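You operate a simulated robot arm through the tools that you are given. There is no shell and no other tool. Be economical: measure what you need, move in short steps, check, and stop when the job is done.

You are at the controls of a simulated robot arm. One attempt, no reset.

## Task
Roll the bubbles out of the green book's label on the corner frame.
Fine: clamp it first and leave it clamped square; use the hand roller and put it back on the rest. Set down upright: hand roller. What is to be rubbed or washed off counts as gone when no trace of it is left.

Only the result counts: the job must be done as asked and must still hold three seconds after the hand-in. Knocking over, shifting, dropping, spilling or breaking anything else fails it.

## Robot
A 6-joint arm with a two-finger parallel gripper, fixed in place. Base frame: the origin is at the foot of the arm, x ahead of it, y to its left, z up; the work surface is at about z = 0.948. Readings come in m, rad, newtons and seconds.
With the tool pointing down near the work surface it reaches from about 0.22 to 0.62 m from the base axis. Its first joint turns from -1.152 to 1.152 rad. Payload 2.7 kg.
Tool frame: the origin (TCP) lies between the finger pads and is the grasp point; the fingertips stand 0.023 m ahead of it; z points along the fingers, y is the line along which they close. Largest opening 0.094 m; finger width 0.038, thickness 0.01; the body of the gripper, 0.054 by 0.096 m, starts 0.039 m behind the TCP.
Orientation is told as [roll, pitch, yaw] about the base's x, y, z axes, in that order, counted from this pose: with the fingers straight down and closing along the base's y, the tool's x points along the base's -x, its y along +y and its z along -z.

## Interface
- The arm moves only by the tool apply_moves. Its argument "plan" is a list that holds one entry, the list of rows, each a list of 7 numbers: the shift along the tool's x, y, z in units of 30 mm (1.0 is 30 mm), then the turn, a rotation vector about the tool's x, y, z in units of 4 degrees (1.0 is 4 degrees), then the closure in counts, from 0 (fully open) to 255 (shut). In form: [[[x, y, z, wx, wy, wz, hand], ...]]. A call has 1 to 20 rows; each row shifts and turns the commanded pose from where the row before left it, along the tool's axes as they then stand. A call with a number of a shift or a turn outside -1 to 1 is refused whole. Each row takes 0.2 s and may step no farther than 0.05 m and 0.15 rad from the row before; otherwise, or with a gripper value out of range, the whole call is refused. Where a pose cannot be reached the arm comes as near as it can. A force on the tool above 40 N (or 10 N above the force at the start of the call, whichever is more), or a blocked arm, ends the call early, and 0.2 s more pass. The fingers move at their own pace (about 0.045 m/s each) and stop on an object; they squeeze with about 43 N. The grip force told is the motor's: it shows also when the fingers shut on nothing. Time passes only in rows, and 0.2 s behind the last, so rows that do not move let the fingers close. The reply holds the time, the measured pose of the TCP, the force on the tool along the base axes, the opening and the grip force, in the units named above and with some noise, with the torque about the TCP (base axes, N m) and any sound that the robot's microphone picked up.
- Cameras (640 x 400 px; columns grow to the right, rows downward): "scene" is fixed at [0.0767, -0.428, 1.4135]; the picture's right is [0.80, -0.60, 0.00], its down [-0.29, -0.38, -0.88] and it looks along [0.53, 0.70, -0.48] (base axes); focal length 327 px, centre (320, 200). "wrist" rides on the gripper at [0.086, 0.016, -0.075] in the tool frame; the picture's right is [-0.18, 0.98, 0.00], its down [-0.58, -0.11, -0.81] and it looks along [-0.79, -0.15, 0.59] (tool axes); focal length 243 px, centre (320, 200). There is no depth. A picture from a camera that has moved, and an enlarged one, comes with that camera's place and axes in the base frame and with its lens.
- get_image(camera): a new picture of that camera. It takes no simulated time.
- close_up(camera, box): a new picture of the part [left, top, right, bottom] of that camera's present view, enlarged. It takes no simulated time.
- job_done(): hands the job in; it is judged then, once.

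Go step by step. Nothing tells you positions but the pictures and the camera data: compare them with the known pose of the tool, close in by small moves and look again before you grip or let go. The budget is 120 turns and 68 pictures, counting those below and the enlarged ones. Unless the task says otherwise, let go and move clear before handing in, and close with one line.

The tools are called by a JSON object that holds its "op" and its "data". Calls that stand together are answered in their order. apply_moves: Moves the arm, as the interface text tells. Its arguments: {"type":"object","properties":{"plan":{"type":"array"}},"required":["plan"]} The other tools are called the same way: get_image (camera) takes a picture; close_up (camera, box) takes an enlarged picture of a part of a camera's view; job_done () hands the job in.

At the start:

```text
t: 0.0
tcp_pos: [0.3145, 0.1102, 1.2169]
ee_rot: [0.0, 0.002, 0.0]
ft_force: [-0.6, -0.3, 0.3]
wrist_torque: [0.0, 0.02, 0.03]
opening: 0.0941
grip_force: 0.2
```

scene: 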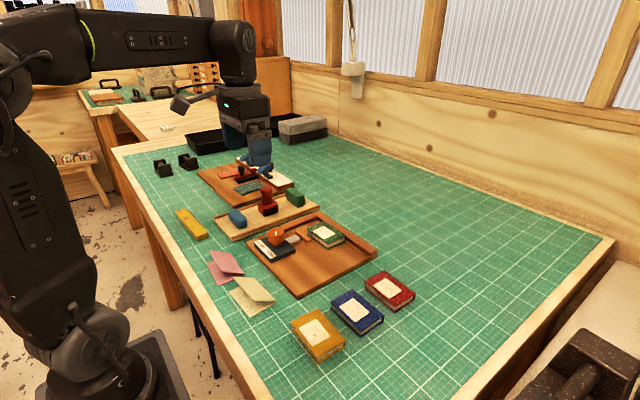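
wrist: 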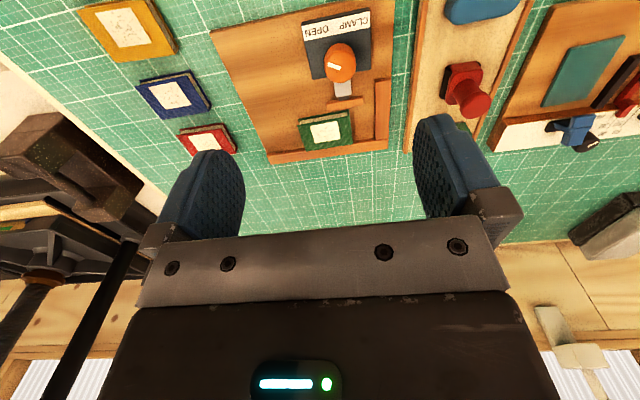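

I see the green book on a corner frame board with a clamp (orange knob, "CLAMP OPEN"). I'll take enlarged views to locate the parts and the roller.

{"op": "close_up", "data": {"camera": "scene", "box": [180, 140, 400, 300]}}

{"op": "close_up", "data": {"camera": "wrist", "box": [200, 0, 420, 170]}}

{"op": "close_up", "data": {"camera": "wrist", "box": [400, 0, 640, 170]}}

```text
2.50 times, centred on (290, 220) of scene
camera zoom: at [0.0767, -0.428, 1.4135], right [0.8, -0.6, 0.0], down [-0.29, -0.38, -0.88], along [0.53, 0.7, -0.48], focal length 817 px, centre (395, 150)
```

zoom: 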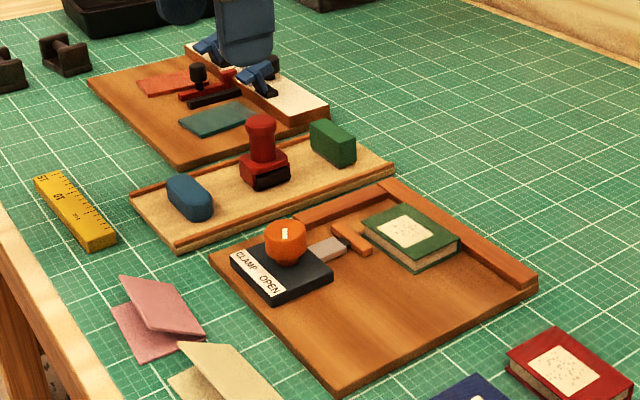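

```text
2.35 times, centred on (310, 85) of wrist
camera zoom: at [0.2272, 0.1267, 1.2912], right [0.18, 0.98, 0.0], down [0.58, -0.11, 0.81], along [0.79, -0.15, -0.59], focal length 571 px, centre (344, 471)
```

zoom: 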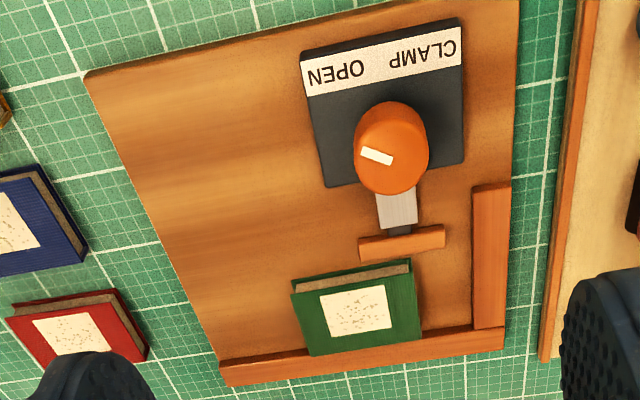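

```text
2.35 times, centred on (520, 85) of wrist
camera zoom: at [0.2272, 0.1267, 1.2912], right [0.18, 0.98, 0.0], down [0.58, -0.11, 0.81], along [0.79, -0.15, -0.59], focal length 571 px, centre (-151, 471)
```

zoom: 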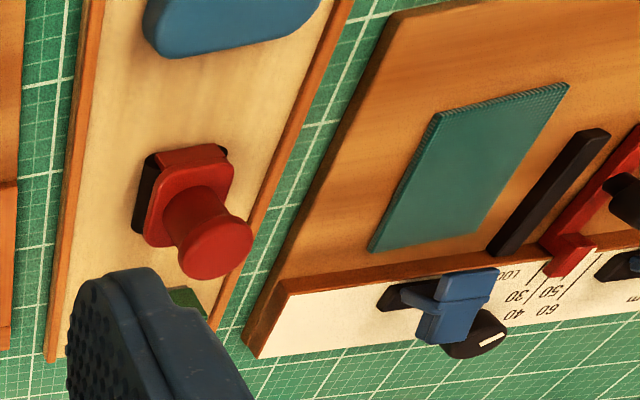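

The corner frame is clear: the clamp knob, pusher and green book. I still need to find the hand roller and its rest, so I'll zoom in on the rear area.

{"op": "close_up", "data": {"camera": "scene", "box": [140, 100, 340, 225]}}

{"op": "close_up", "data": {"camera": "scene", "box": [60, 60, 240, 180]}}

```text
3.20 times, centred on (240, 162) of scene
camera zoom: at [0.0767, -0.428, 1.4135], right [0.8, -0.6, 0.0], down [-0.29, -0.38, -0.88], along [0.53, 0.7, -0.48], focal length 1046 px, centre (576, 320)
```

zoom: 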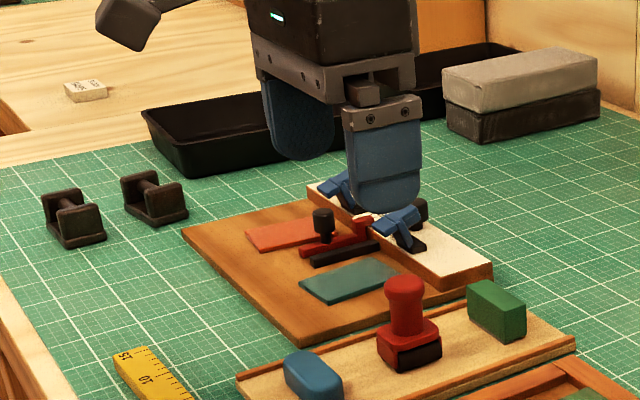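

```text
3.33 times, centred on (150, 120) of scene
camera zoom: at [0.0767, -0.428, 1.4135], right [0.8, -0.6, 0.0], down [-0.29, -0.38, -0.88], along [0.53, 0.7, -0.48], focal length 1090 px, centre (887, 467)
```

zoom: 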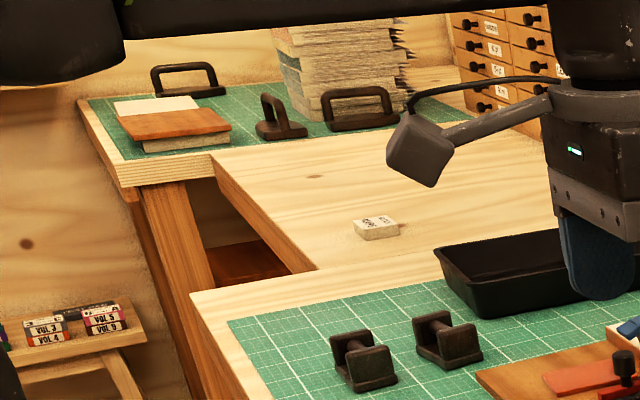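

The hand roller could be the red-handled tool on the tray. I'll zoom in to check.

{"op": "close_up", "data": {"camera": "scene", "box": [215, 170, 315, 240]}}

{"op": "close_up", "data": {"camera": "wrist", "box": [400, 40, 520, 140]}}

```text
5.71 times, centred on (265, 205) of scene
camera zoom: at [0.0767, -0.428, 1.4135], right [0.8, -0.6, 0.0], down [-0.29, -0.38, -0.88], along [0.53, 0.7, -0.48], focal length 1868 px, centre (634, 171)
```

zoom: 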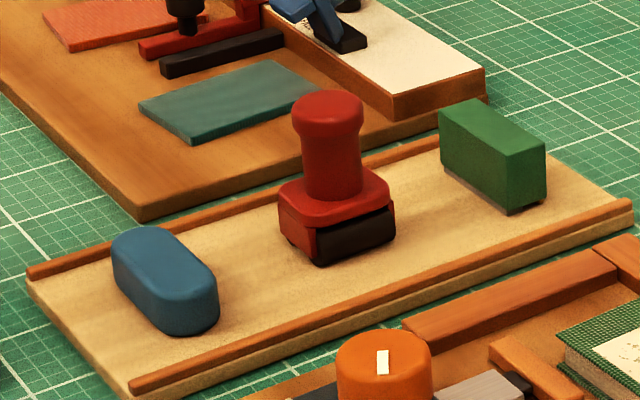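

```text
4.00 times, centred on (460, 90) of wrist
camera zoom: at [0.2272, 0.1267, 1.2912], right [0.18, 0.98, 0.0], down [0.58, -0.11, 0.81], along [0.79, -0.15, -0.59], focal length 970 px, centre (-240, 640)
```

zoom: 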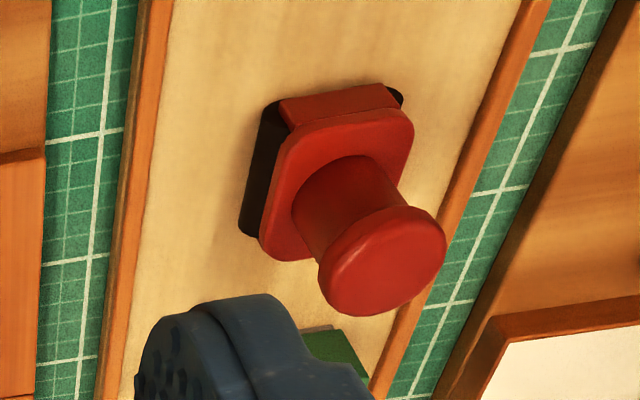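

The red-handled tool on the tray is the hand roller: a red yoke with a black roller, and the tray is its rest. The green book isn't in the corner yet, with a gap of about 4 cm to the side stop. I'll move closer to measure.

{"op": "apply_moves", "data": {"plan": [[[-0.37, -0.134, 0.85, 0, 0, 0, 0], [-0.37, -0.134, 0.85, 0, 0, 0, 0], [-0.37, -0.134, 0.85, 0, 0, 0, 0], [-0.37, -0.134, 0.85, 0, 0, 0, 0], [-0.37, -0.134, 0.85, 0, 0, 0, 0], [0, 0, 0, 0, 0, 0, 0]]]}}

{"op": "get_image", "data": {"camera": "wrist"}}

{"op": "get_image", "data": {"camera": "scene"}}

```text
t: 1.4
tcp_pos: [0.3689, 0.0904, 1.0885]
ee_rot: [0.001, 0.0, 0.001]
ft_force: [-0.4, -0.2, 0.0]
wrist_torque: [0.01, -0.03, 0.01]
opening: 0.0942
grip_force: 0.1
```

```text
58 pictures are left
camera wrist: at [0.2823, 0.1064, 1.1627], right [0.18, 0.98, 0.0], down [0.58, -0.11, 0.81], along [0.79, -0.15, -0.59], focal length 243 px, centre (320, 200)
```

wrist: 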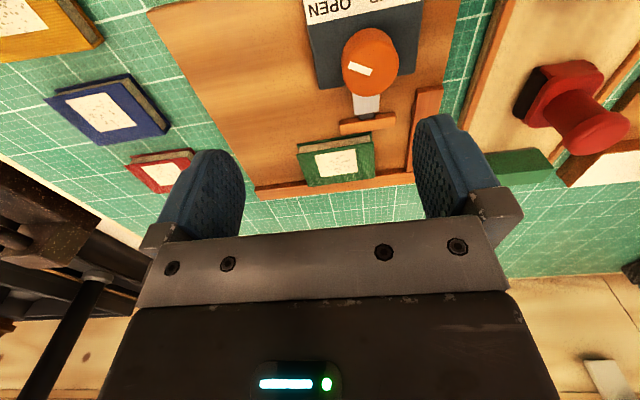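

```text
57 pictures are left
```

scene: 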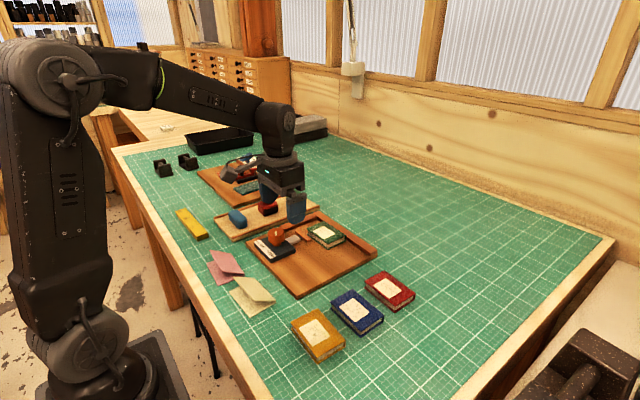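

Now an enlarged view of the clamp and book, and one of the roller.

{"op": "close_up", "data": {"camera": "wrist", "box": [240, 0, 440, 200]}}

{"op": "close_up", "data": {"camera": "wrist", "box": [440, 0, 640, 200]}}

{"op": "close_up", "data": {"camera": "scene", "box": [240, 205, 380, 300]}}

```text
2.00 times, centred on (340, 100) of wrist
camera zoom: at [0.2823, 0.1064, 1.1627], right [0.18, 0.98, 0.0], down [0.58, -0.11, 0.81], along [0.79, -0.15, -0.59], focal length 485 px, centre (280, 400)
```

zoom: 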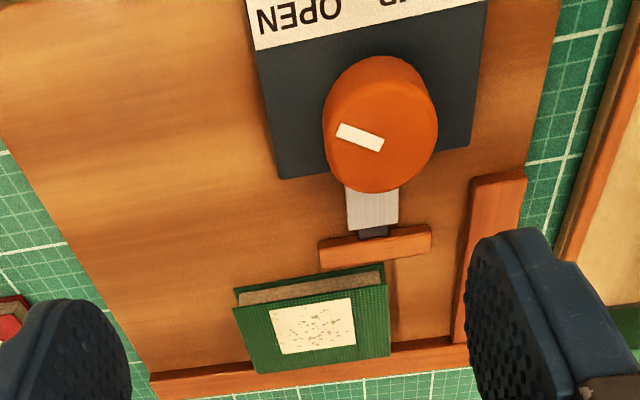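

```text
2.00 times, centred on (540, 100) of wrist
camera zoom: at [0.2823, 0.1064, 1.1627], right [0.18, 0.98, 0.0], down [0.58, -0.11, 0.81], along [0.79, -0.15, -0.59], focal length 485 px, centre (-120, 400)
```

zoom: 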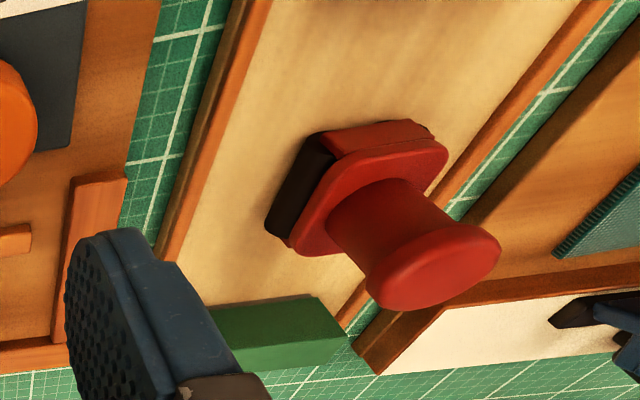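

```text
4.21 times, centred on (310, 252) of scene
camera zoom: at [0.0767, -0.428, 1.4135], right [0.8, -0.6, 0.0], down [-0.29, -0.38, -0.88], along [0.53, 0.7, -0.48], focal length 1376 px, centre (362, -21)
```

zoom: 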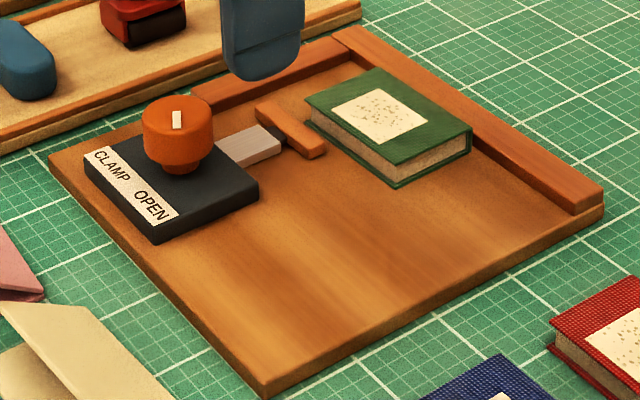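

Triangulated positions:
- **Book:** x .457–.512, y .049–.129, top at about z .968.
- **Far stop:** its face is at x≈.51.
- **Side stop:** its face is at y≈.166.

The book has to slide about 37 mm in +y into the corner before clamping. I'll close the fingers and go to its −y side.

{"op": "apply_moves", "data": {"plan": [[[-0.76, -0.48, 0.2, 0, 0, 0, 255], [-0.76, -0.48, 0.2, 0, 0, 0, 255], [-0.76, -0.48, 0.2, 0, 0, 0, 255], [-0.76, -0.48, 0.2, 0, 0, 0, 255], [-0.76, -0.48, 0.2, 0, 0, 0, 255], [0, 0, 0.8, 0, 0, 0, 255], [0, 0, 0.6, 0, 0, 0, 255], [0, 0, 0, 0, 0, 0, 255]]]}}

{"op": "get_image", "data": {"camera": "wrist"}}

{"op": "close_up", "data": {"camera": "scene", "box": [240, 205, 380, 300]}}

```text
t: 3.2
tcp_pos: [0.4852, 0.0183, 1.0163]
ee_rot: [0.002, 0.0, 0.001]
ft_force: [-0.7, -0.3, 0.0]
wrist_torque: [0.0, 0.02, 0.04]
opening: 0.0
grip_force: 42.0
```

```text
53 pictures are left
camera wrist: at [0.3966, 0.0349, 1.091], right [0.18, 0.98, 0.0], down [0.58, -0.11, 0.81], along [0.79, -0.15, -0.59], focal length 243 px, centre (320, 200)
```

wrist: 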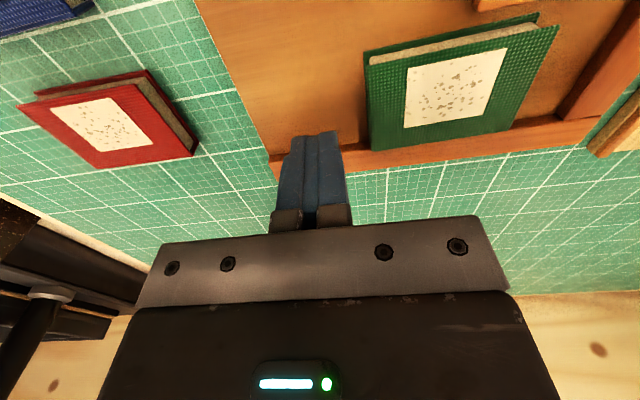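

```text
4.21 times, centred on (310, 252) of scene
camera zoom: at [0.0767, -0.428, 1.4135], right [0.8, -0.6, 0.0], down [-0.29, -0.38, -0.88], along [0.53, 0.7, -0.48], focal length 1376 px, centre (362, -21)
```

zoom: 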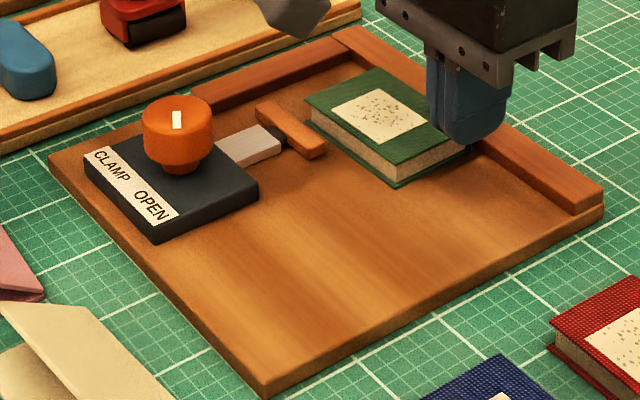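

The book is square to the frame and about touching the far stop. I'll lower beside it, staying clear of the board, then push in +y in small steps.

{"op": "apply_moves", "data": {"plan": [[[0.15, 0, 0.5, 0, 0, 0, 255], [0, 0, 0.5, 0, 0, 0, 255], [0, 0.3, 0, 0, 0, 0, 255], [0, 0.2, 0, 0, 0, 0, 255], [0, 0.2, 0, 0, 0, 0, 255], [0, 0.2, 0, 0, 0, 0, 255], [0, 0, 0, 0, 0, 0, 255]]]}}

{"op": "close_up", "data": {"camera": "scene", "box": [240, 205, 380, 300]}}

```text
t: 4.8
tcp_pos: [0.4785, 0.0448, 0.9859]
ee_rot: [0.001, 0.002, 0.001]
ft_force: [-0.5, -0.5, -0.1]
wrist_torque: [0.0, -0.03, 0.02]
opening: 0.0
grip_force: 42.0
```

```text
4.21 times, centred on (310, 252) of scene
camera zoom: at [0.0767, -0.428, 1.4135], right [0.8, -0.6, 0.0], down [-0.29, -0.38, -0.88], along [0.53, 0.7, -0.48], focal length 1376 px, centre (362, -21)
```

zoom: 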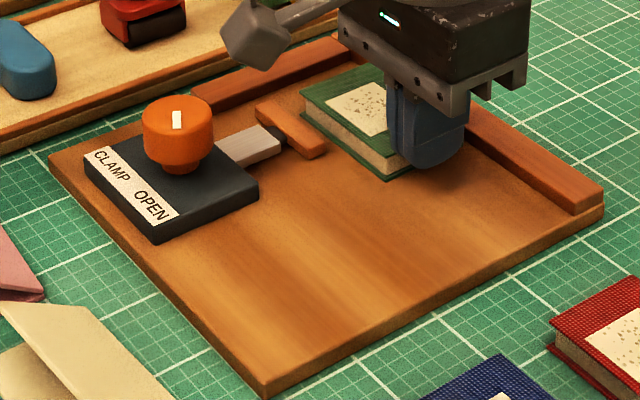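

It slides easily. I'll continue towards the side stop.

{"op": "apply_moves", "data": {"plan": [[[0, 0.2, 0, 0, 0, 0, 255], [0, 0.2, 0, 0, 0, 0, 255], [0, 0.2, 0, 0, 0, 0, 255], [0, 0.2, 0, 0, 0, 0, 255], [0, 0.1, 0, 0, 0, 0, 255], [0, 0.1, 0, 0, 0, 0, 255], [0, 0, 0, 0, 0, 0, 255]]]}}

{"op": "get_image", "data": {"camera": "wrist"}}

```text
t: 6.4
tcp_pos: [0.4788, 0.0769, 0.9865]
ee_rot: [0.001, -0.001, 0.001]
ft_force: [0.9, -0.6, 0.5]
wrist_torque: [-0.01, 0.0, -0.01]
opening: 0.0
grip_force: 42.4
```

```text
50 pictures are left
camera wrist: at [0.3919, 0.0925, 1.0614], right [0.18, 0.98, 0.0], down [0.58, -0.11, 0.81], along [0.79, -0.15, -0.59], focal length 243 px, centre (320, 200)
```

wrist: 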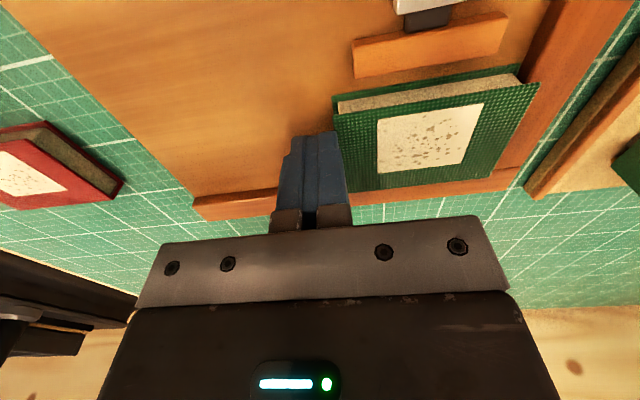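

Nearly there. I'll creep on until I feel contact.

{"op": "apply_moves", "data": {"plan": [[[0, 0.07, 0, 0, 0, 0, 255], [0, 0.07, 0, 0, 0, 0, 255], [0, 0, 0, 0, 0, 0, 255]]]}}

```text
t: 7.2
tcp_pos: [0.4801, 0.0771, 0.987]
ee_rot: [-0.003, 0.002, -0.001]
ft_force: [-2.3, -21.9, 1.5]
wrist_torque: [-0.44, 0.07, 0.04]
opening: 0.0
grip_force: 42.2
```

The side stop is reached at about 22 N. I'll back off and look.

{"op": "apply_moves", "data": {"plan": [[[0, -0.3, 0, 0, 0, 0, 255], [0, -0.5, 0, 0, 0, 0, 255], [0, 0, -1, 0, 0, 0, 255], [0, 0, -1, 0, 0, 0, 255], [0, 0, -1, 0, 0, 0, 255], [0.9, 0, -0.3, 0, 0, 0, 255], [0.9, 0, 0, 0, 0, 0, 0], [0.9, 0.5, 0, 0, 0, 0, 0], [0.9, 0.8, 0, 0, 0, 0, 0], [0, 0, 0, 0, 0, 0, 0]]]}}

{"op": "close_up", "data": {"camera": "wrist", "box": [200, 0, 460, 200]}}

{"op": "close_up", "data": {"camera": "scene", "box": [240, 205, 380, 300]}}

```text
t: 9.4
tcp_pos: [0.3699, 0.0938, 1.0855]
ee_rot: [0.001, 0.001, -0.001]
ft_force: [0.1, -0.6, -0.3]
wrist_torque: [0.04, -0.04, -0.02]
opening: 0.0865
grip_force: 0.0
```

```text
2.00 times, centred on (330, 100) of wrist
camera zoom: at [0.2842, 0.111, 1.16], right [0.18, 0.98, 0.0], down [0.58, -0.11, 0.81], along [0.79, -0.15, -0.59], focal length 485 px, centre (300, 400)
```

zoom: 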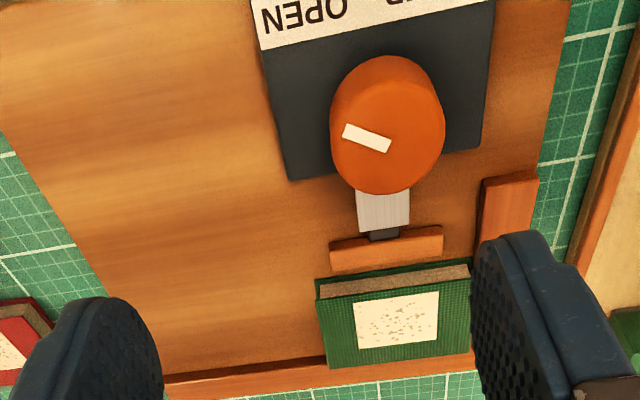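

```text
4.21 times, centred on (310, 252) of scene
camera zoom: at [0.0767, -0.428, 1.4135], right [0.8, -0.6, 0.0], down [-0.29, -0.38, -0.88], along [0.53, 0.7, -0.48], focal length 1376 px, centre (362, -21)
```

zoom: 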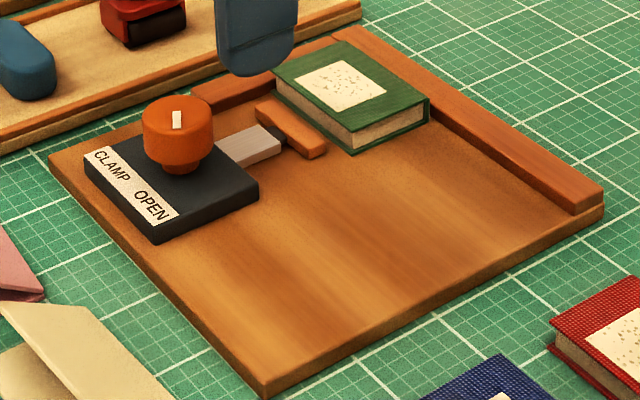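

The book sits in the corner. The knob is at about (.366, .1245) with its top at z≈.997, and it points to OPEN. To get it to CLAMP I'll turn it clockwise, so I pre-rotate the gripper counter-clockwise above it first.

{"op": "apply_moves", "data": {"plan": [[[0.06, 0.5, 0.2, 0, 0, 0, 0], [0.06, 0.5, 0.2, 0, 0, 0, 0], [0, 0, 0, 0, 0, -1, 0], [0, 0, 0, 0, 0, -1, 0], [0, 0, 0, 0, 0, -1, 0], [0, 0, 0, 0, 0, -1, 0], [0, 0, 0, 0, 0, -1, 0], [0, 0, 0, 0, 0, -1, 0], [0, 0, 0, 0, 0, -1, 0], [0, 0, 0, 0, 0, -1, 0], [0, 0, 0, 0, 0, -1, 0], [0, 0, 0, 0, 0, -1, 0], [0, 0, 0, 0, 0, -1, 0], [0, 0, 0, 0, 0, -1, 0], [0, 0, 0, 0, 0, -1, 0], [0, 0, 0, 0, 0, -1, 0], [0, 0, 0, 0, 0, -1, 0], [0, 0, 0, 0, 0, -1, 0], [0, 0, 0, 0, 0, 0, 0]]]}}

{"op": "get_image", "data": {"camera": "wrist"}}

{"op": "get_image", "data": {"camera": "scene"}}

```text
t: 13.4
tcp_pos: [0.3676, 0.1255, 1.0738]
ee_rot: [0.0, -0.002, 1.119]
ft_force: [-0.4, 1.0, 0.3]
wrist_torque: [-0.03, -0.01, 0.02]
opening: 0.094
grip_force: 0.0
```

```text
47 pictures are left
camera wrist: at [0.3149, 0.0546, 1.1488], right [-0.8, 0.59, 0.0], down [0.35, 0.47, 0.81], along [0.48, 0.65, -0.59], focal length 243 px, centre (320, 200)
```

wrist: 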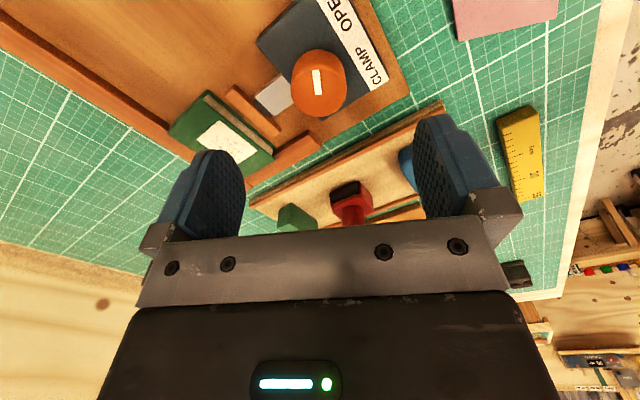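

```text
46 pictures are left
```

scene: 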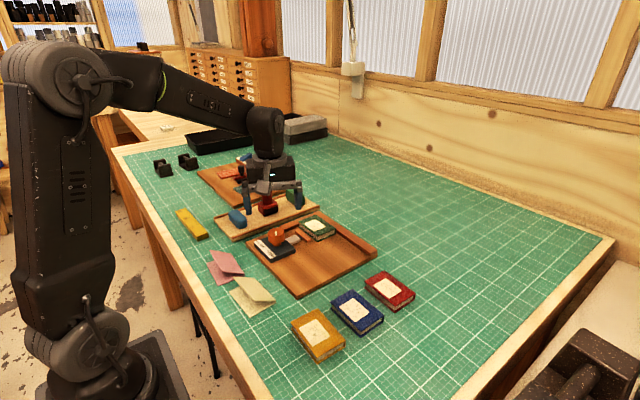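

The gripper is centred over the knob. I'll descend and grip it.

{"op": "apply_moves", "data": {"plan": [[[0.09, 0, 0.7, 0, 0, 0, 0], [0, 0, 0.7, 0, 0, 0, 0], [0, 0, 0.7, 0, 0, 0, 0], [0, 0, 0.55, 0, 0, 0, 0], [0, 0, 0, 0, 0, 0, 0]]]}}

{"op": "close_up", "data": {"camera": "scene", "box": [220, 165, 360, 290]}}

{"op": "get_image", "data": {"camera": "wrist"}}

```text
t: 14.6
tcp_pos: [0.3649, 0.1219, 0.9959]
ee_rot: [0.001, -0.001, 1.117]
ft_force: [0.3, -0.1, -0.2]
wrist_torque: [-0.02, -0.01, -0.02]
opening: 0.0942
grip_force: 0.0
```

```text
3.20 times, centred on (290, 228) of scene
camera zoom: at [0.0767, -0.428, 1.4135], right [0.8, -0.6, 0.0], down [-0.29, -0.38, -0.88], along [0.53, 0.7, -0.48], focal length 1046 px, centre (416, 112)
```

zoom: 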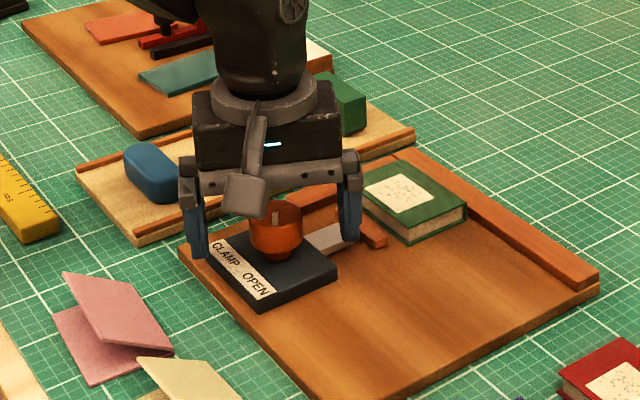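

```text
44 pictures are left
camera wrist: at [0.3132, 0.0521, 1.0699], right [-0.8, 0.6, 0.0], down [0.35, 0.47, 0.81], along [0.48, 0.65, -0.59], focal length 243 px, centre (320, 200)
```

wrist: 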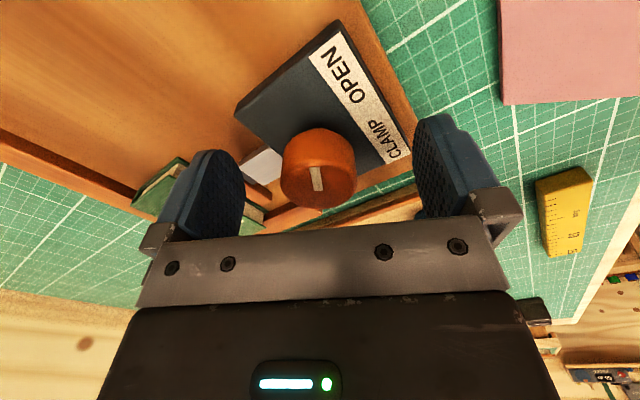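

Knob is between the pads. Closing.

{"op": "apply_moves", "data": {"plan": [[[0, 0, 0, 0, 0, 0, 255], [0, 0, 0, 0, 0, 0, 255], [0, 0, 0, 0, 0, 0, 255], [0, 0, 0, 0, 0, 0, 255], [0, 0, 0, 0, 0, 0, 255], [0, 0, 0, 0, 0, 0, 255]]]}}

```text
t: 16.0
tcp_pos: [0.3677, 0.121, 0.9962]
ee_rot: [-0.002, -0.003, 1.117]
ft_force: [14.5, -9.2, -4.5]
wrist_torque: [-0.11, -0.48, -0.09]
opening: 0.0372
grip_force: 44.9
```

Gripped, with a side load from a small offset. I'll relieve it by shifting the commanded pose.

{"op": "apply_moves", "data": {"plan": [[[0, -0.1, 0, 0, 0, 0, 255], [0, 0, 0, 0, 0, 0, 255]]]}}

```text
t: 16.6
tcp_pos: [0.3671, 0.1222, 0.9966]
ee_rot: [0.004, -0.002, 1.117]
ft_force: [-12.2, 2.2, 13.5]
wrist_torque: [0.58, 0.4, 0.04]
opening: 0.0375
grip_force: 44.9
```

{"op": "apply_moves", "data": {"plan": [[[0, 0.04, 0, 0, 0, 0, 255], [0, 0, 0, 0, 0, 1, 255], [0, 0, 0, 0, 0, 1, 255], [0, 0, 0, 0, 0, 0, 255]]]}}

```text
t: 17.6
tcp_pos: [0.3671, 0.1222, 0.9959]
ee_rot: [0.003, -0.002, 0.978]
ft_force: [-19.0, 5.7, 26.3]
wrist_torque: [-0.01, 0.64, 0.08]
opening: 0.0373
grip_force: 45.3
```

{"op": "apply_moves", "data": {"plan": [[[0.03, 0.05, -0.06, 0, 0, 0, 255], [0, 0, 0, 0, 0, 0, 255]]]}}

```text
t: 18.2
tcp_pos: [0.3677, 0.1217, 0.9962]
ee_rot: [-0.001, -0.002, 0.978]
ft_force: [1.0, 8.1, -3.4]
wrist_torque: [0.01, -0.16, 0.04]
opening: 0.0376
grip_force: 45.7
```

Balanced. I'll turn clockwise in a small batch and look at the pusher.

{"op": "apply_moves", "data": {"plan": [[[0, 0, 0, 0, 0, 1, 255], [0, 0, 0, 0, 0, 1, 255], [0, 0, 0, 0, 0, 1, 255], [0, 0, 0, 0, 0, 1, 255], [0, 0, 0, 0, 0, 0, 255]]]}}

{"op": "close_up", "data": {"camera": "scene", "box": [240, 205, 380, 300]}}

```text
t: 19.4
tcp_pos: [0.3658, 0.1229, 0.9955]
ee_rot: [0.002, 0.002, 0.699]
ft_force: [0.5, 19.7, -19.8]
wrist_torque: [0.73, -0.31, 0.05]
opening: 0.0371
grip_force: 45.0
```

```text
4.21 times, centred on (310, 252) of scene
camera zoom: at [0.077, -0.4274, 1.4137], right [0.8, -0.6, 0.0], down [-0.29, -0.38, -0.88], along [0.53, 0.7, -0.48], focal length 1376 px, centre (362, -21)
```

zoom: 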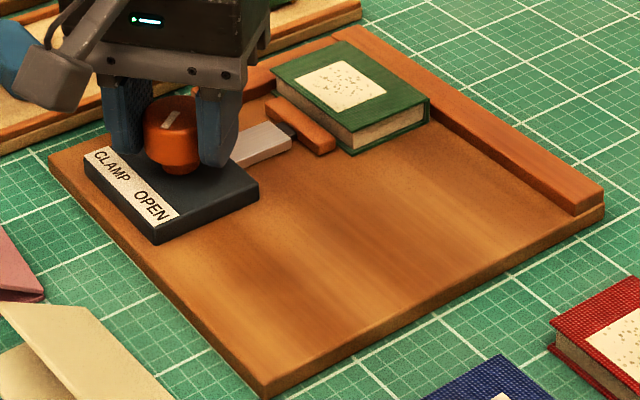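

The pusher advances, so the direction is right. I'll continue, trimming the side forces.

{"op": "apply_moves", "data": {"plan": [[[-0.03, 0.04, 0.04, 0, 0, 0, 255], [0, 0, 0, 0, 0, 1, 255], [0, 0, 0, 0, 0, 1, 255], [0, 0, 0, 0, 0, 1, 255], [0, 0, 0, 0, 0, 1, 255], [0, 0, 0, 0, 0, 1, 255], [0, 0, 0, 0, 0, 0, 255]]]}}

{"op": "close_up", "data": {"camera": "scene", "box": [240, 205, 380, 300]}}

```text
t: 21.0
tcp_pos: [0.3657, 0.1234, 0.9959]
ee_rot: [0.002, -0.002, 0.349]
ft_force: [-13.2, 14.2, 15.4]
wrist_torque: [0.13, 0.72, 0.05]
opening: 0.0377
grip_force: 45.0
```

```text
4.21 times, centred on (310, 252) of scene
camera zoom: at [0.0762, -0.4277, 1.4136], right [0.8, -0.6, 0.0], down [-0.29, -0.38, -0.88], along [0.53, 0.7, -0.48], focal length 1376 px, centre (362, -21)
```

zoom: 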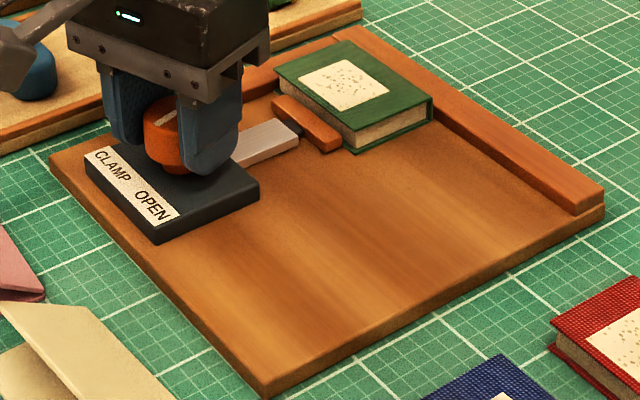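

{"op": "apply_moves", "data": {"plan": [[[0.02, 0.04, -0.03, 0, 0, 0, 255], [0, 0, 0, 0, 0, 1, 255], [0, 0, 0, 0, 0, 1, 255], [0, 0, 0, 0, 0, 1, 255], [0, 0, 0, 0, 0, 1, 255], [0, 0, 0, 0, 0, 1, 255], [0, 0, 0, 0, 0, 0, 255]]]}}

{"op": "close_up", "data": {"camera": "scene", "box": [240, 205, 380, 300]}}

```text
t: 22.6
tcp_pos: [0.3661, 0.1257, 0.9963]
ee_rot: [0.003, -0.001, 0.0]
ft_force: [3.2, 12.9, -7.3]
wrist_torque: [0.41, -0.83, 0.04]
opening: 0.0374
grip_force: 45.4
```

```text
4.21 times, centred on (310, 252) of scene
camera zoom: at [0.0769, -0.4276, 1.4136], right [0.8, -0.6, 0.0], down [-0.29, -0.38, -0.88], along [0.53, 0.7, -0.48], focal length 1376 px, centre (362, -21)
```

zoom: 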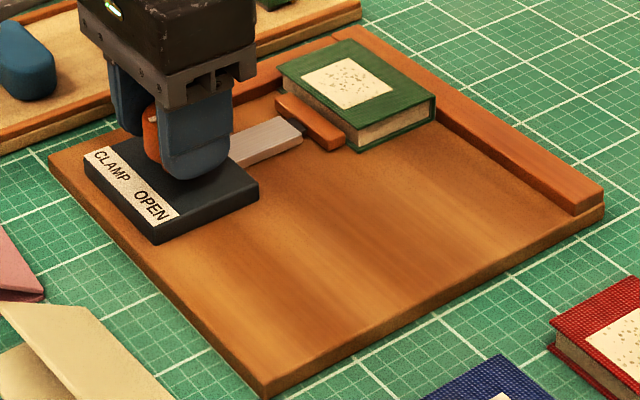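

The pusher pushes the book to the far stop, and it isn't tight yet. Continuing.

{"op": "apply_moves", "data": {"plan": [[[0, 0.02, 0.02, 0, 0, 1, 255], [0, 0, 0, 0, 0, 1, 255], [0, 0, 0, 0, 0, 1, 255], [0, 0, 0, 0, 0, 1, 255], [0, 0, 0, 0, 0, 1, 255], [0, 0, 0, 0, 0, 1, 255], [0, 0, 0, 0, 0, 1, 255], [0, 0, 0, 0, 0, 0, 255]]]}}

{"op": "close_up", "data": {"camera": "scene", "box": [240, 205, 380, 300]}}

```text
t: 24.4
tcp_pos: [0.3661, 0.1276, 0.9957]
ee_rot: [0.005, -0.001, -0.49]
ft_force: [4.2, 28.3, 5.3]
wrist_torque: [0.55, -0.16, 0.15]
opening: 0.0373
grip_force: 45.2
```

```text
4.21 times, centred on (310, 252) of scene
camera zoom: at [0.0768, -0.4272, 1.4137], right [0.8, -0.6, 0.0], down [-0.29, -0.38, -0.88], along [0.53, 0.7, -0.48], focal length 1376 px, centre (362, -21)
```

zoom: 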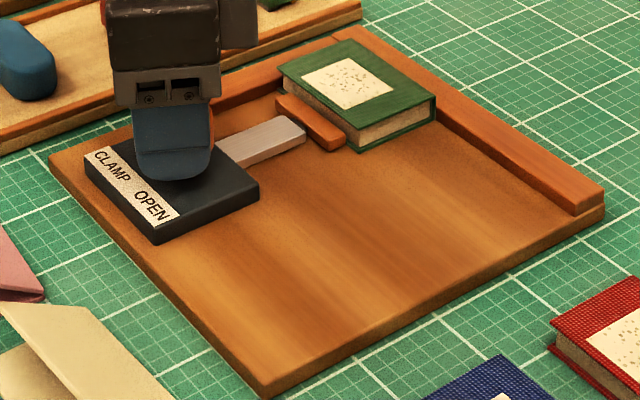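

The slider's spring is now compressing against the book, and the torque is rising. I'll keep turning to the CLAMP mark.

{"op": "apply_moves", "data": {"plan": [[[0.023, 0.044, 0, 0, 0, 0, 255], [0, 0, 0, 0, 0, 1, 255], [0, 0, 0, 0, 0, 1, 255], [0, 0, 0, 0, 0, 1, 255], [0, 0, 0, 0, 0, 1, 255], [0, 0, 0, 0, 0, 1, 255], [0, 0, 0, 0, 0, 0, 255]]]}}

{"op": "close_up", "data": {"camera": "scene", "box": [240, 205, 380, 300]}}

{"op": "get_image", "data": {"camera": "wrist"}}

```text
t: 26.0
tcp_pos: [0.3675, 0.1267, 0.9953]
ee_rot: [0.007, 0.0, -0.839]
ft_force: [12.7, 23.0, 0.3]
wrist_torque: [-0.02, -0.49, 0.1]
opening: 0.0372
grip_force: 45.3
```

```text
4.21 times, centred on (310, 252) of scene
camera zoom: at [0.0771, -0.4274, 1.4137], right [0.8, -0.6, 0.0], down [-0.29, -0.38, -0.88], along [0.53, 0.7, -0.48], focal length 1376 px, centre (362, -21)
```

zoom: 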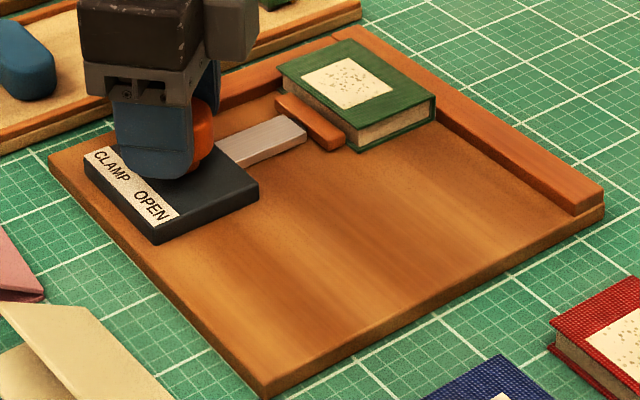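

```text
38 pictures are left
camera wrist: at [0.3198, 0.2027, 1.0705], right [0.85, 0.52, 0.01], down [0.3, -0.51, 0.81], along [0.42, -0.69, -0.59], focal length 243 px, centre (320, 200)
```

wrist: 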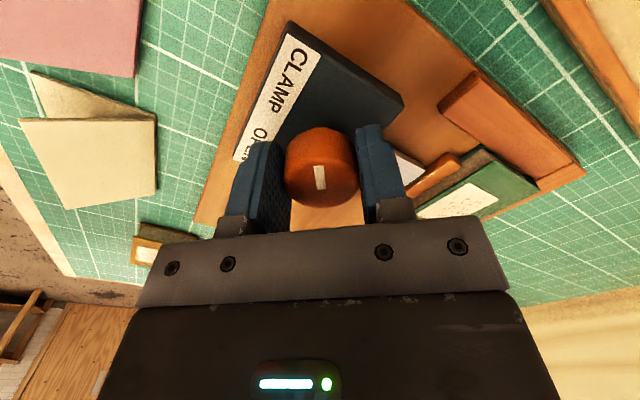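

The pointer is near the CLAMP mark after 112° of turn. I'll turn a little more to find the end of travel.

{"op": "apply_moves", "data": {"plan": [[[0.026, 0.046, 0, 0, 0, 0, 255], [0, 0, 0, 0, 0, 1, 255], [0, 0, 0, 0, 0, 1, 255], [0, 0, 0, 0, 0, 1, 255], [0, 0, 0, 0, 0, 0, 255]]]}}

{"op": "close_up", "data": {"camera": "wrist", "box": [200, 0, 540, 230]}}

```text
t: 27.2
tcp_pos: [0.3673, 0.1289, 0.9958]
ee_rot: [0.007, 0.002, -1.047]
ft_force: [12.2, 15.8, 0.7]
wrist_torque: [0.09, -0.35, 0.66]
opening: 0.0373
grip_force: 45.3
```

```text
1.74 times, centred on (370, 115) of wrist
camera zoom: at [0.3366, 0.2118, 1.0706], right [0.94, 0.33, 0.0], down [0.19, -0.56, 0.81], along [0.27, -0.76, -0.59], focal length 422 px, centre (233, 348)
```

zoom: 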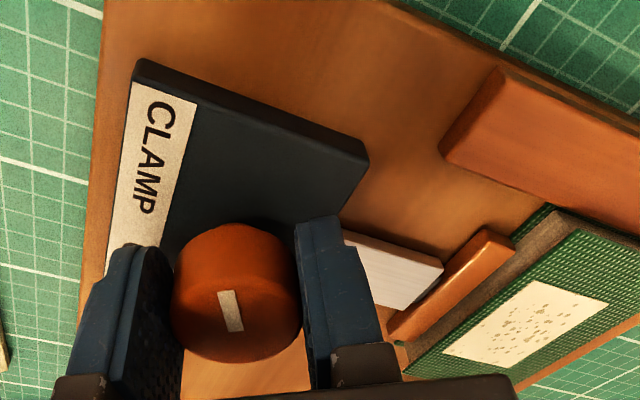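

The end stop is reached: torque has jumped and the pointer is at CLAMP. I'll release and rise, then check that it holds.

{"op": "apply_moves", "data": {"plan": [[[0, 0, 0, 0, 0, -0.3, 255], [0, 0, 0, 0, 0, 0, 100], [0, 0, 0, 0, 0, 0, 100], [0, 0, 0, 0, 0, 0, 100], [0, 0, -0.6, 0, 0, 0, 100], [0, 0, -1, 0, 0, 0, 100], [0, 0, -1, 0, 0, 0, 100], [0, 0, -1, 0, 0, 0, 100], [0, 0, -1, 0, 0, 0, 0], [0, 0, 0, 0, 0, 0, 0]]]}}

{"op": "get_image", "data": {"camera": "wrist"}}

{"op": "close_up", "data": {"camera": "scene", "box": [240, 205, 380, 300]}}

```text
t: 29.4
tcp_pos: [0.3659, 0.1277, 1.134]
ee_rot: [0.0, 0.002, -1.025]
ft_force: [0.4, 0.3, 0.2]
wrist_torque: [-0.01, 0.0, -0.02]
opening: 0.0939
grip_force: 0.0
```

```text
36 pictures are left
camera wrist: at [0.3348, 0.2101, 1.2086], right [0.94, 0.35, 0.0], down [0.21, -0.55, 0.81], along [0.28, -0.75, -0.59], focal length 243 px, centre (320, 200)
```

wrist: 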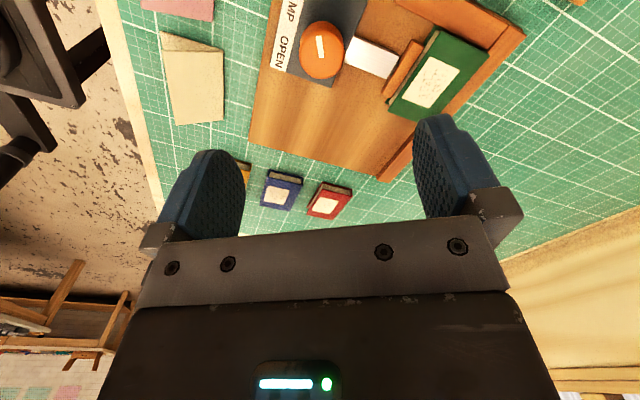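

```text
4.21 times, centred on (310, 252) of scene
camera zoom: at [0.0767, -0.428, 1.4135], right [0.8, -0.6, 0.0], down [-0.29, -0.38, -0.88], along [0.53, 0.7, -0.48], focal length 1376 px, centre (362, -21)
```

zoom: 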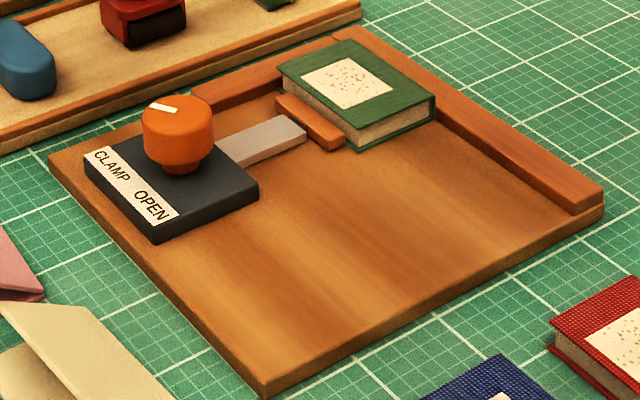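

The clamp holds, with the book tight in the corner. Now I'll rotate back and move over to view the roller.

{"op": "apply_moves", "data": {"plan": [[[0, 0, 0, 0, 0, -1, 0], [0, 0, 0, 0, 0, -1, 0], [0, 0, 0, 0, 0, -1, 0], [0, 0, 0, 0, 0, -1, 0], [0, 0, 0, 0, 0, -1, 0], [0, 0, 0, 0, 0, -1, 0], [0, 0, 0, 0, 0, -1, 0], [0, 0, 0, 0, 0, -1, 0], [0, 0, 0, 0, 0, -1, 0], [0, 0, 0, 0, 0, -1, 0], [0, 0, 0, 0, 0, -1, 0], [0, 0, 0, 0, 0, -1, 0], [0, 0, 0, 0, 0, -1, 0], [0, 0, 0, 0, 0, -1, 0], [0, 0, 0, 0, 0, -0.7, 0], [0, 0.9, 0, 0, 0, 0, 0], [0, 0.9, 0, 0, 0, 0, 0], [0, 0.9, 0, 0, 0, 0, 0], [0, 0.9, 0, 0, 0, 0, 0], [0, 0.8, 0, 0, 0, 0, 0]]]}}

{"op": "get_image", "data": {"camera": "wrist"}}

{"op": "close_up", "data": {"camera": "scene", "box": [205, 165, 325, 245]}}

```text
t: 33.6
tcp_pos: [0.3654, 0.2605, 1.1335]
ee_rot: [0.0, 0.001, 0.0]
ft_force: [0.7, -0.2, 1.2]
wrist_torque: [-0.01, -0.03, 0.02]
opening: 0.0938
grip_force: 0.0
```

```text
34 pictures are left
camera wrist: at [0.2784, 0.2765, 1.2083], right [0.18, 0.98, 0.0], down [0.58, -0.11, 0.81], along [0.79, -0.15, -0.59], focal length 243 px, centre (320, 200)
```

wrist: 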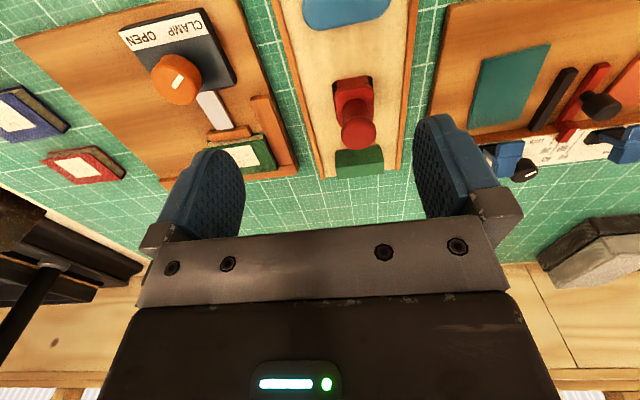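

```text
5.00 times, centred on (265, 205) of scene
camera zoom: at [0.0767, -0.428, 1.4135], right [0.8, -0.6, 0.0], down [-0.29, -0.38, -0.88], along [0.53, 0.7, -0.48], focal length 1635 px, centre (595, 175)
```

zoom: 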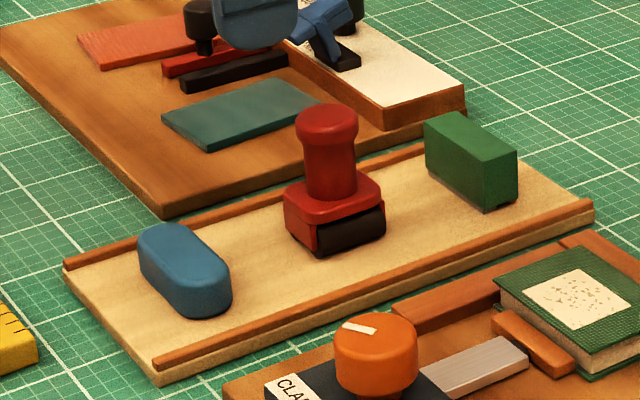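

{"op": "close_up", "data": {"camera": "wrist", "box": [290, 40, 440, 190]}}

```text
2.67 times, centred on (365, 115) of wrist
camera zoom: at [0.2784, 0.2765, 1.2083], right [0.18, 0.98, 0.0], down [0.58, -0.11, 0.81], along [0.79, -0.15, -0.59], focal length 647 px, centre (200, 427)
```

zoom: 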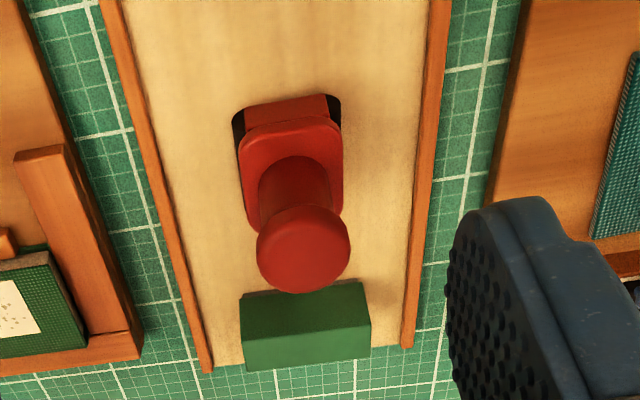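

The roller's handle top is at about (.4327, .285, 1.020). Its roller axis lies along x, so it rolls along y. I'll move above it and check the alignment.

{"op": "apply_moves", "data": {"plan": [[[-0.56, 0.2, 0.6, 0, 0, 0, 0], [-0.56, 0.2, 0.6, 0, 0, 0, 0], [-0.56, 0.2, 0.5, 0, 0, 0, 0], [-0.56, 0.22, 0.5, 0, 0, 0, 0], [0, 0, 0, 0, 0, 0, 0]]]}}

{"op": "get_image", "data": {"camera": "wrist"}}

{"op": "close_up", "data": {"camera": "scene", "box": [205, 155, 325, 245]}}

```text
t: 34.8
tcp_pos: [0.4352, 0.2842, 1.0679]
ee_rot: [0.002, 0.0, 0.0]
ft_force: [0.5, -0.7, -0.7]
wrist_torque: [0.01, -0.01, 0.0]
opening: 0.0938
grip_force: 0.1
```

```text
31 pictures are left
camera wrist: at [0.3468, 0.3007, 1.1422], right [0.18, 0.98, 0.0], down [0.58, -0.11, 0.81], along [0.79, -0.15, -0.59], focal length 243 px, centre (320, 200)
```

wrist: 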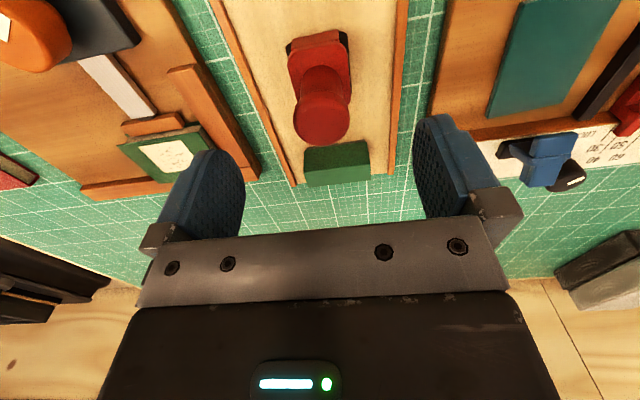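

```text
4.44 times, centred on (265, 200) of scene
camera zoom: at [0.0767, -0.428, 1.4135], right [0.8, -0.6, 0.0], down [-0.29, -0.38, -0.88], along [0.53, 0.7, -0.48], focal length 1453 px, centre (564, 200)
```

zoom: 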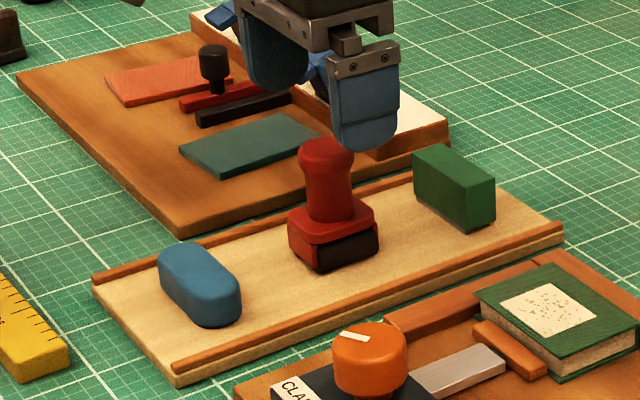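

Aligned. Descending to grip the handle.

{"op": "apply_moves", "data": {"plan": [[[0.1, 0.04, 0.6, 0, 0, 0, 0], [0, 0, 0.6, 0, 0, 0, 0], [0, 0, 0.5, 0, 0, 0, 0], [0, 0, 0.23, 0, 0, 0, 0], [0, 0, 0, 0, 0, 0, 0]]]}}

{"op": "get_image", "data": {"camera": "wrist"}}

{"op": "close_up", "data": {"camera": "scene", "box": [225, 165, 305, 225]}}

```text
t: 36.0
tcp_pos: [0.4297, 0.287, 1.0099]
ee_rot: [0.001, 0.0, -0.001]
ft_force: [-0.4, 0.0, 0.8]
wrist_torque: [0.0, 0.01, -0.03]
opening: 0.0939
grip_force: 0.0
```

```text
29 pictures are left
camera wrist: at [0.3427, 0.3021, 1.0846], right [0.18, 0.98, 0.0], down [0.58, -0.11, 0.81], along [0.79, -0.15, -0.59], focal length 243 px, centre (320, 200)
```

wrist: 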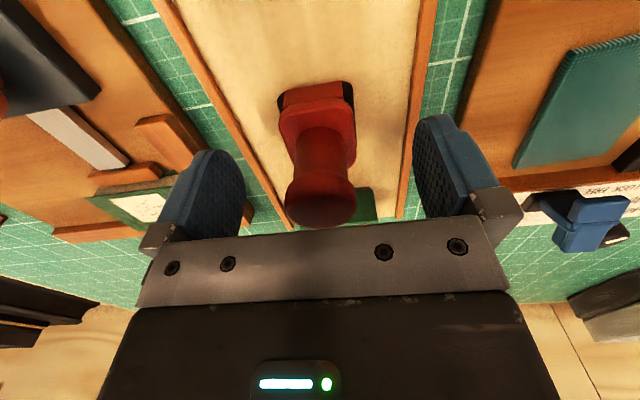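

```text
6.67 times, centred on (265, 195) of scene
camera zoom: at [0.0767, -0.428, 1.4135], right [0.8, -0.6, 0.0], down [-0.29, -0.38, -0.88], along [0.53, 0.7, -0.48], focal length 2180 px, centre (687, 233)
```

zoom: 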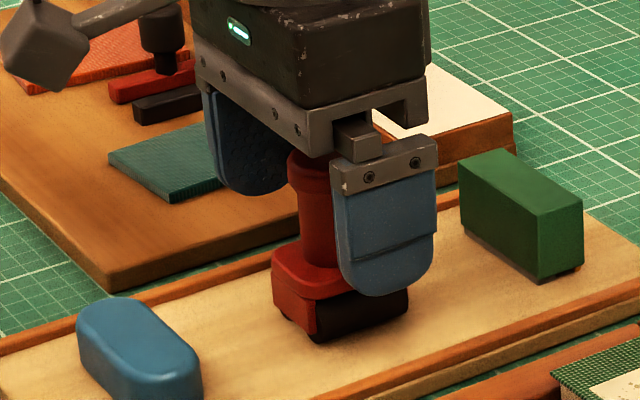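

Handle sits centred between the pads. Closing.

{"op": "apply_moves", "data": {"plan": [[[0, 0, 0, 0, 0, 0, 255], [0, 0, 0, 0, 0, 0, 255], [0, 0, 0, 0, 0, 0, 255], [0, 0, 0, 0, 0, 0, 255], [0, 0, 0, 0, 0, 0, 255], [0, 0, 0, 0, 0, 0, 255]]]}}

{"op": "close_up", "data": {"camera": "wrist", "box": [220, 60, 420, 260]}}

```text
t: 37.4
tcp_pos: [0.4301, 0.2855, 1.01]
ee_rot: [0.0, 0.0, 0.0]
ft_force: [0.1, -0.7, 0.2]
wrist_torque: [-0.02, -0.01, 0.01]
opening: 0.0325
grip_force: 42.5
```

```text
2.00 times, centred on (320, 160) of wrist
camera zoom: at [0.3427, 0.3021, 1.0849], right [0.18, 0.98, 0.0], down [0.58, -0.11, 0.81], along [0.79, -0.15, -0.59], focal length 485 px, centre (320, 280)
```

zoom: 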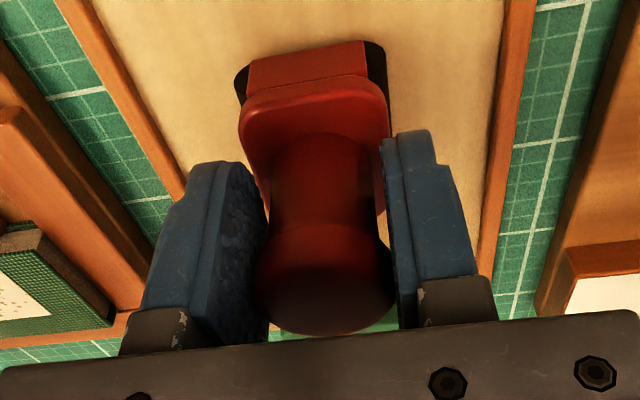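

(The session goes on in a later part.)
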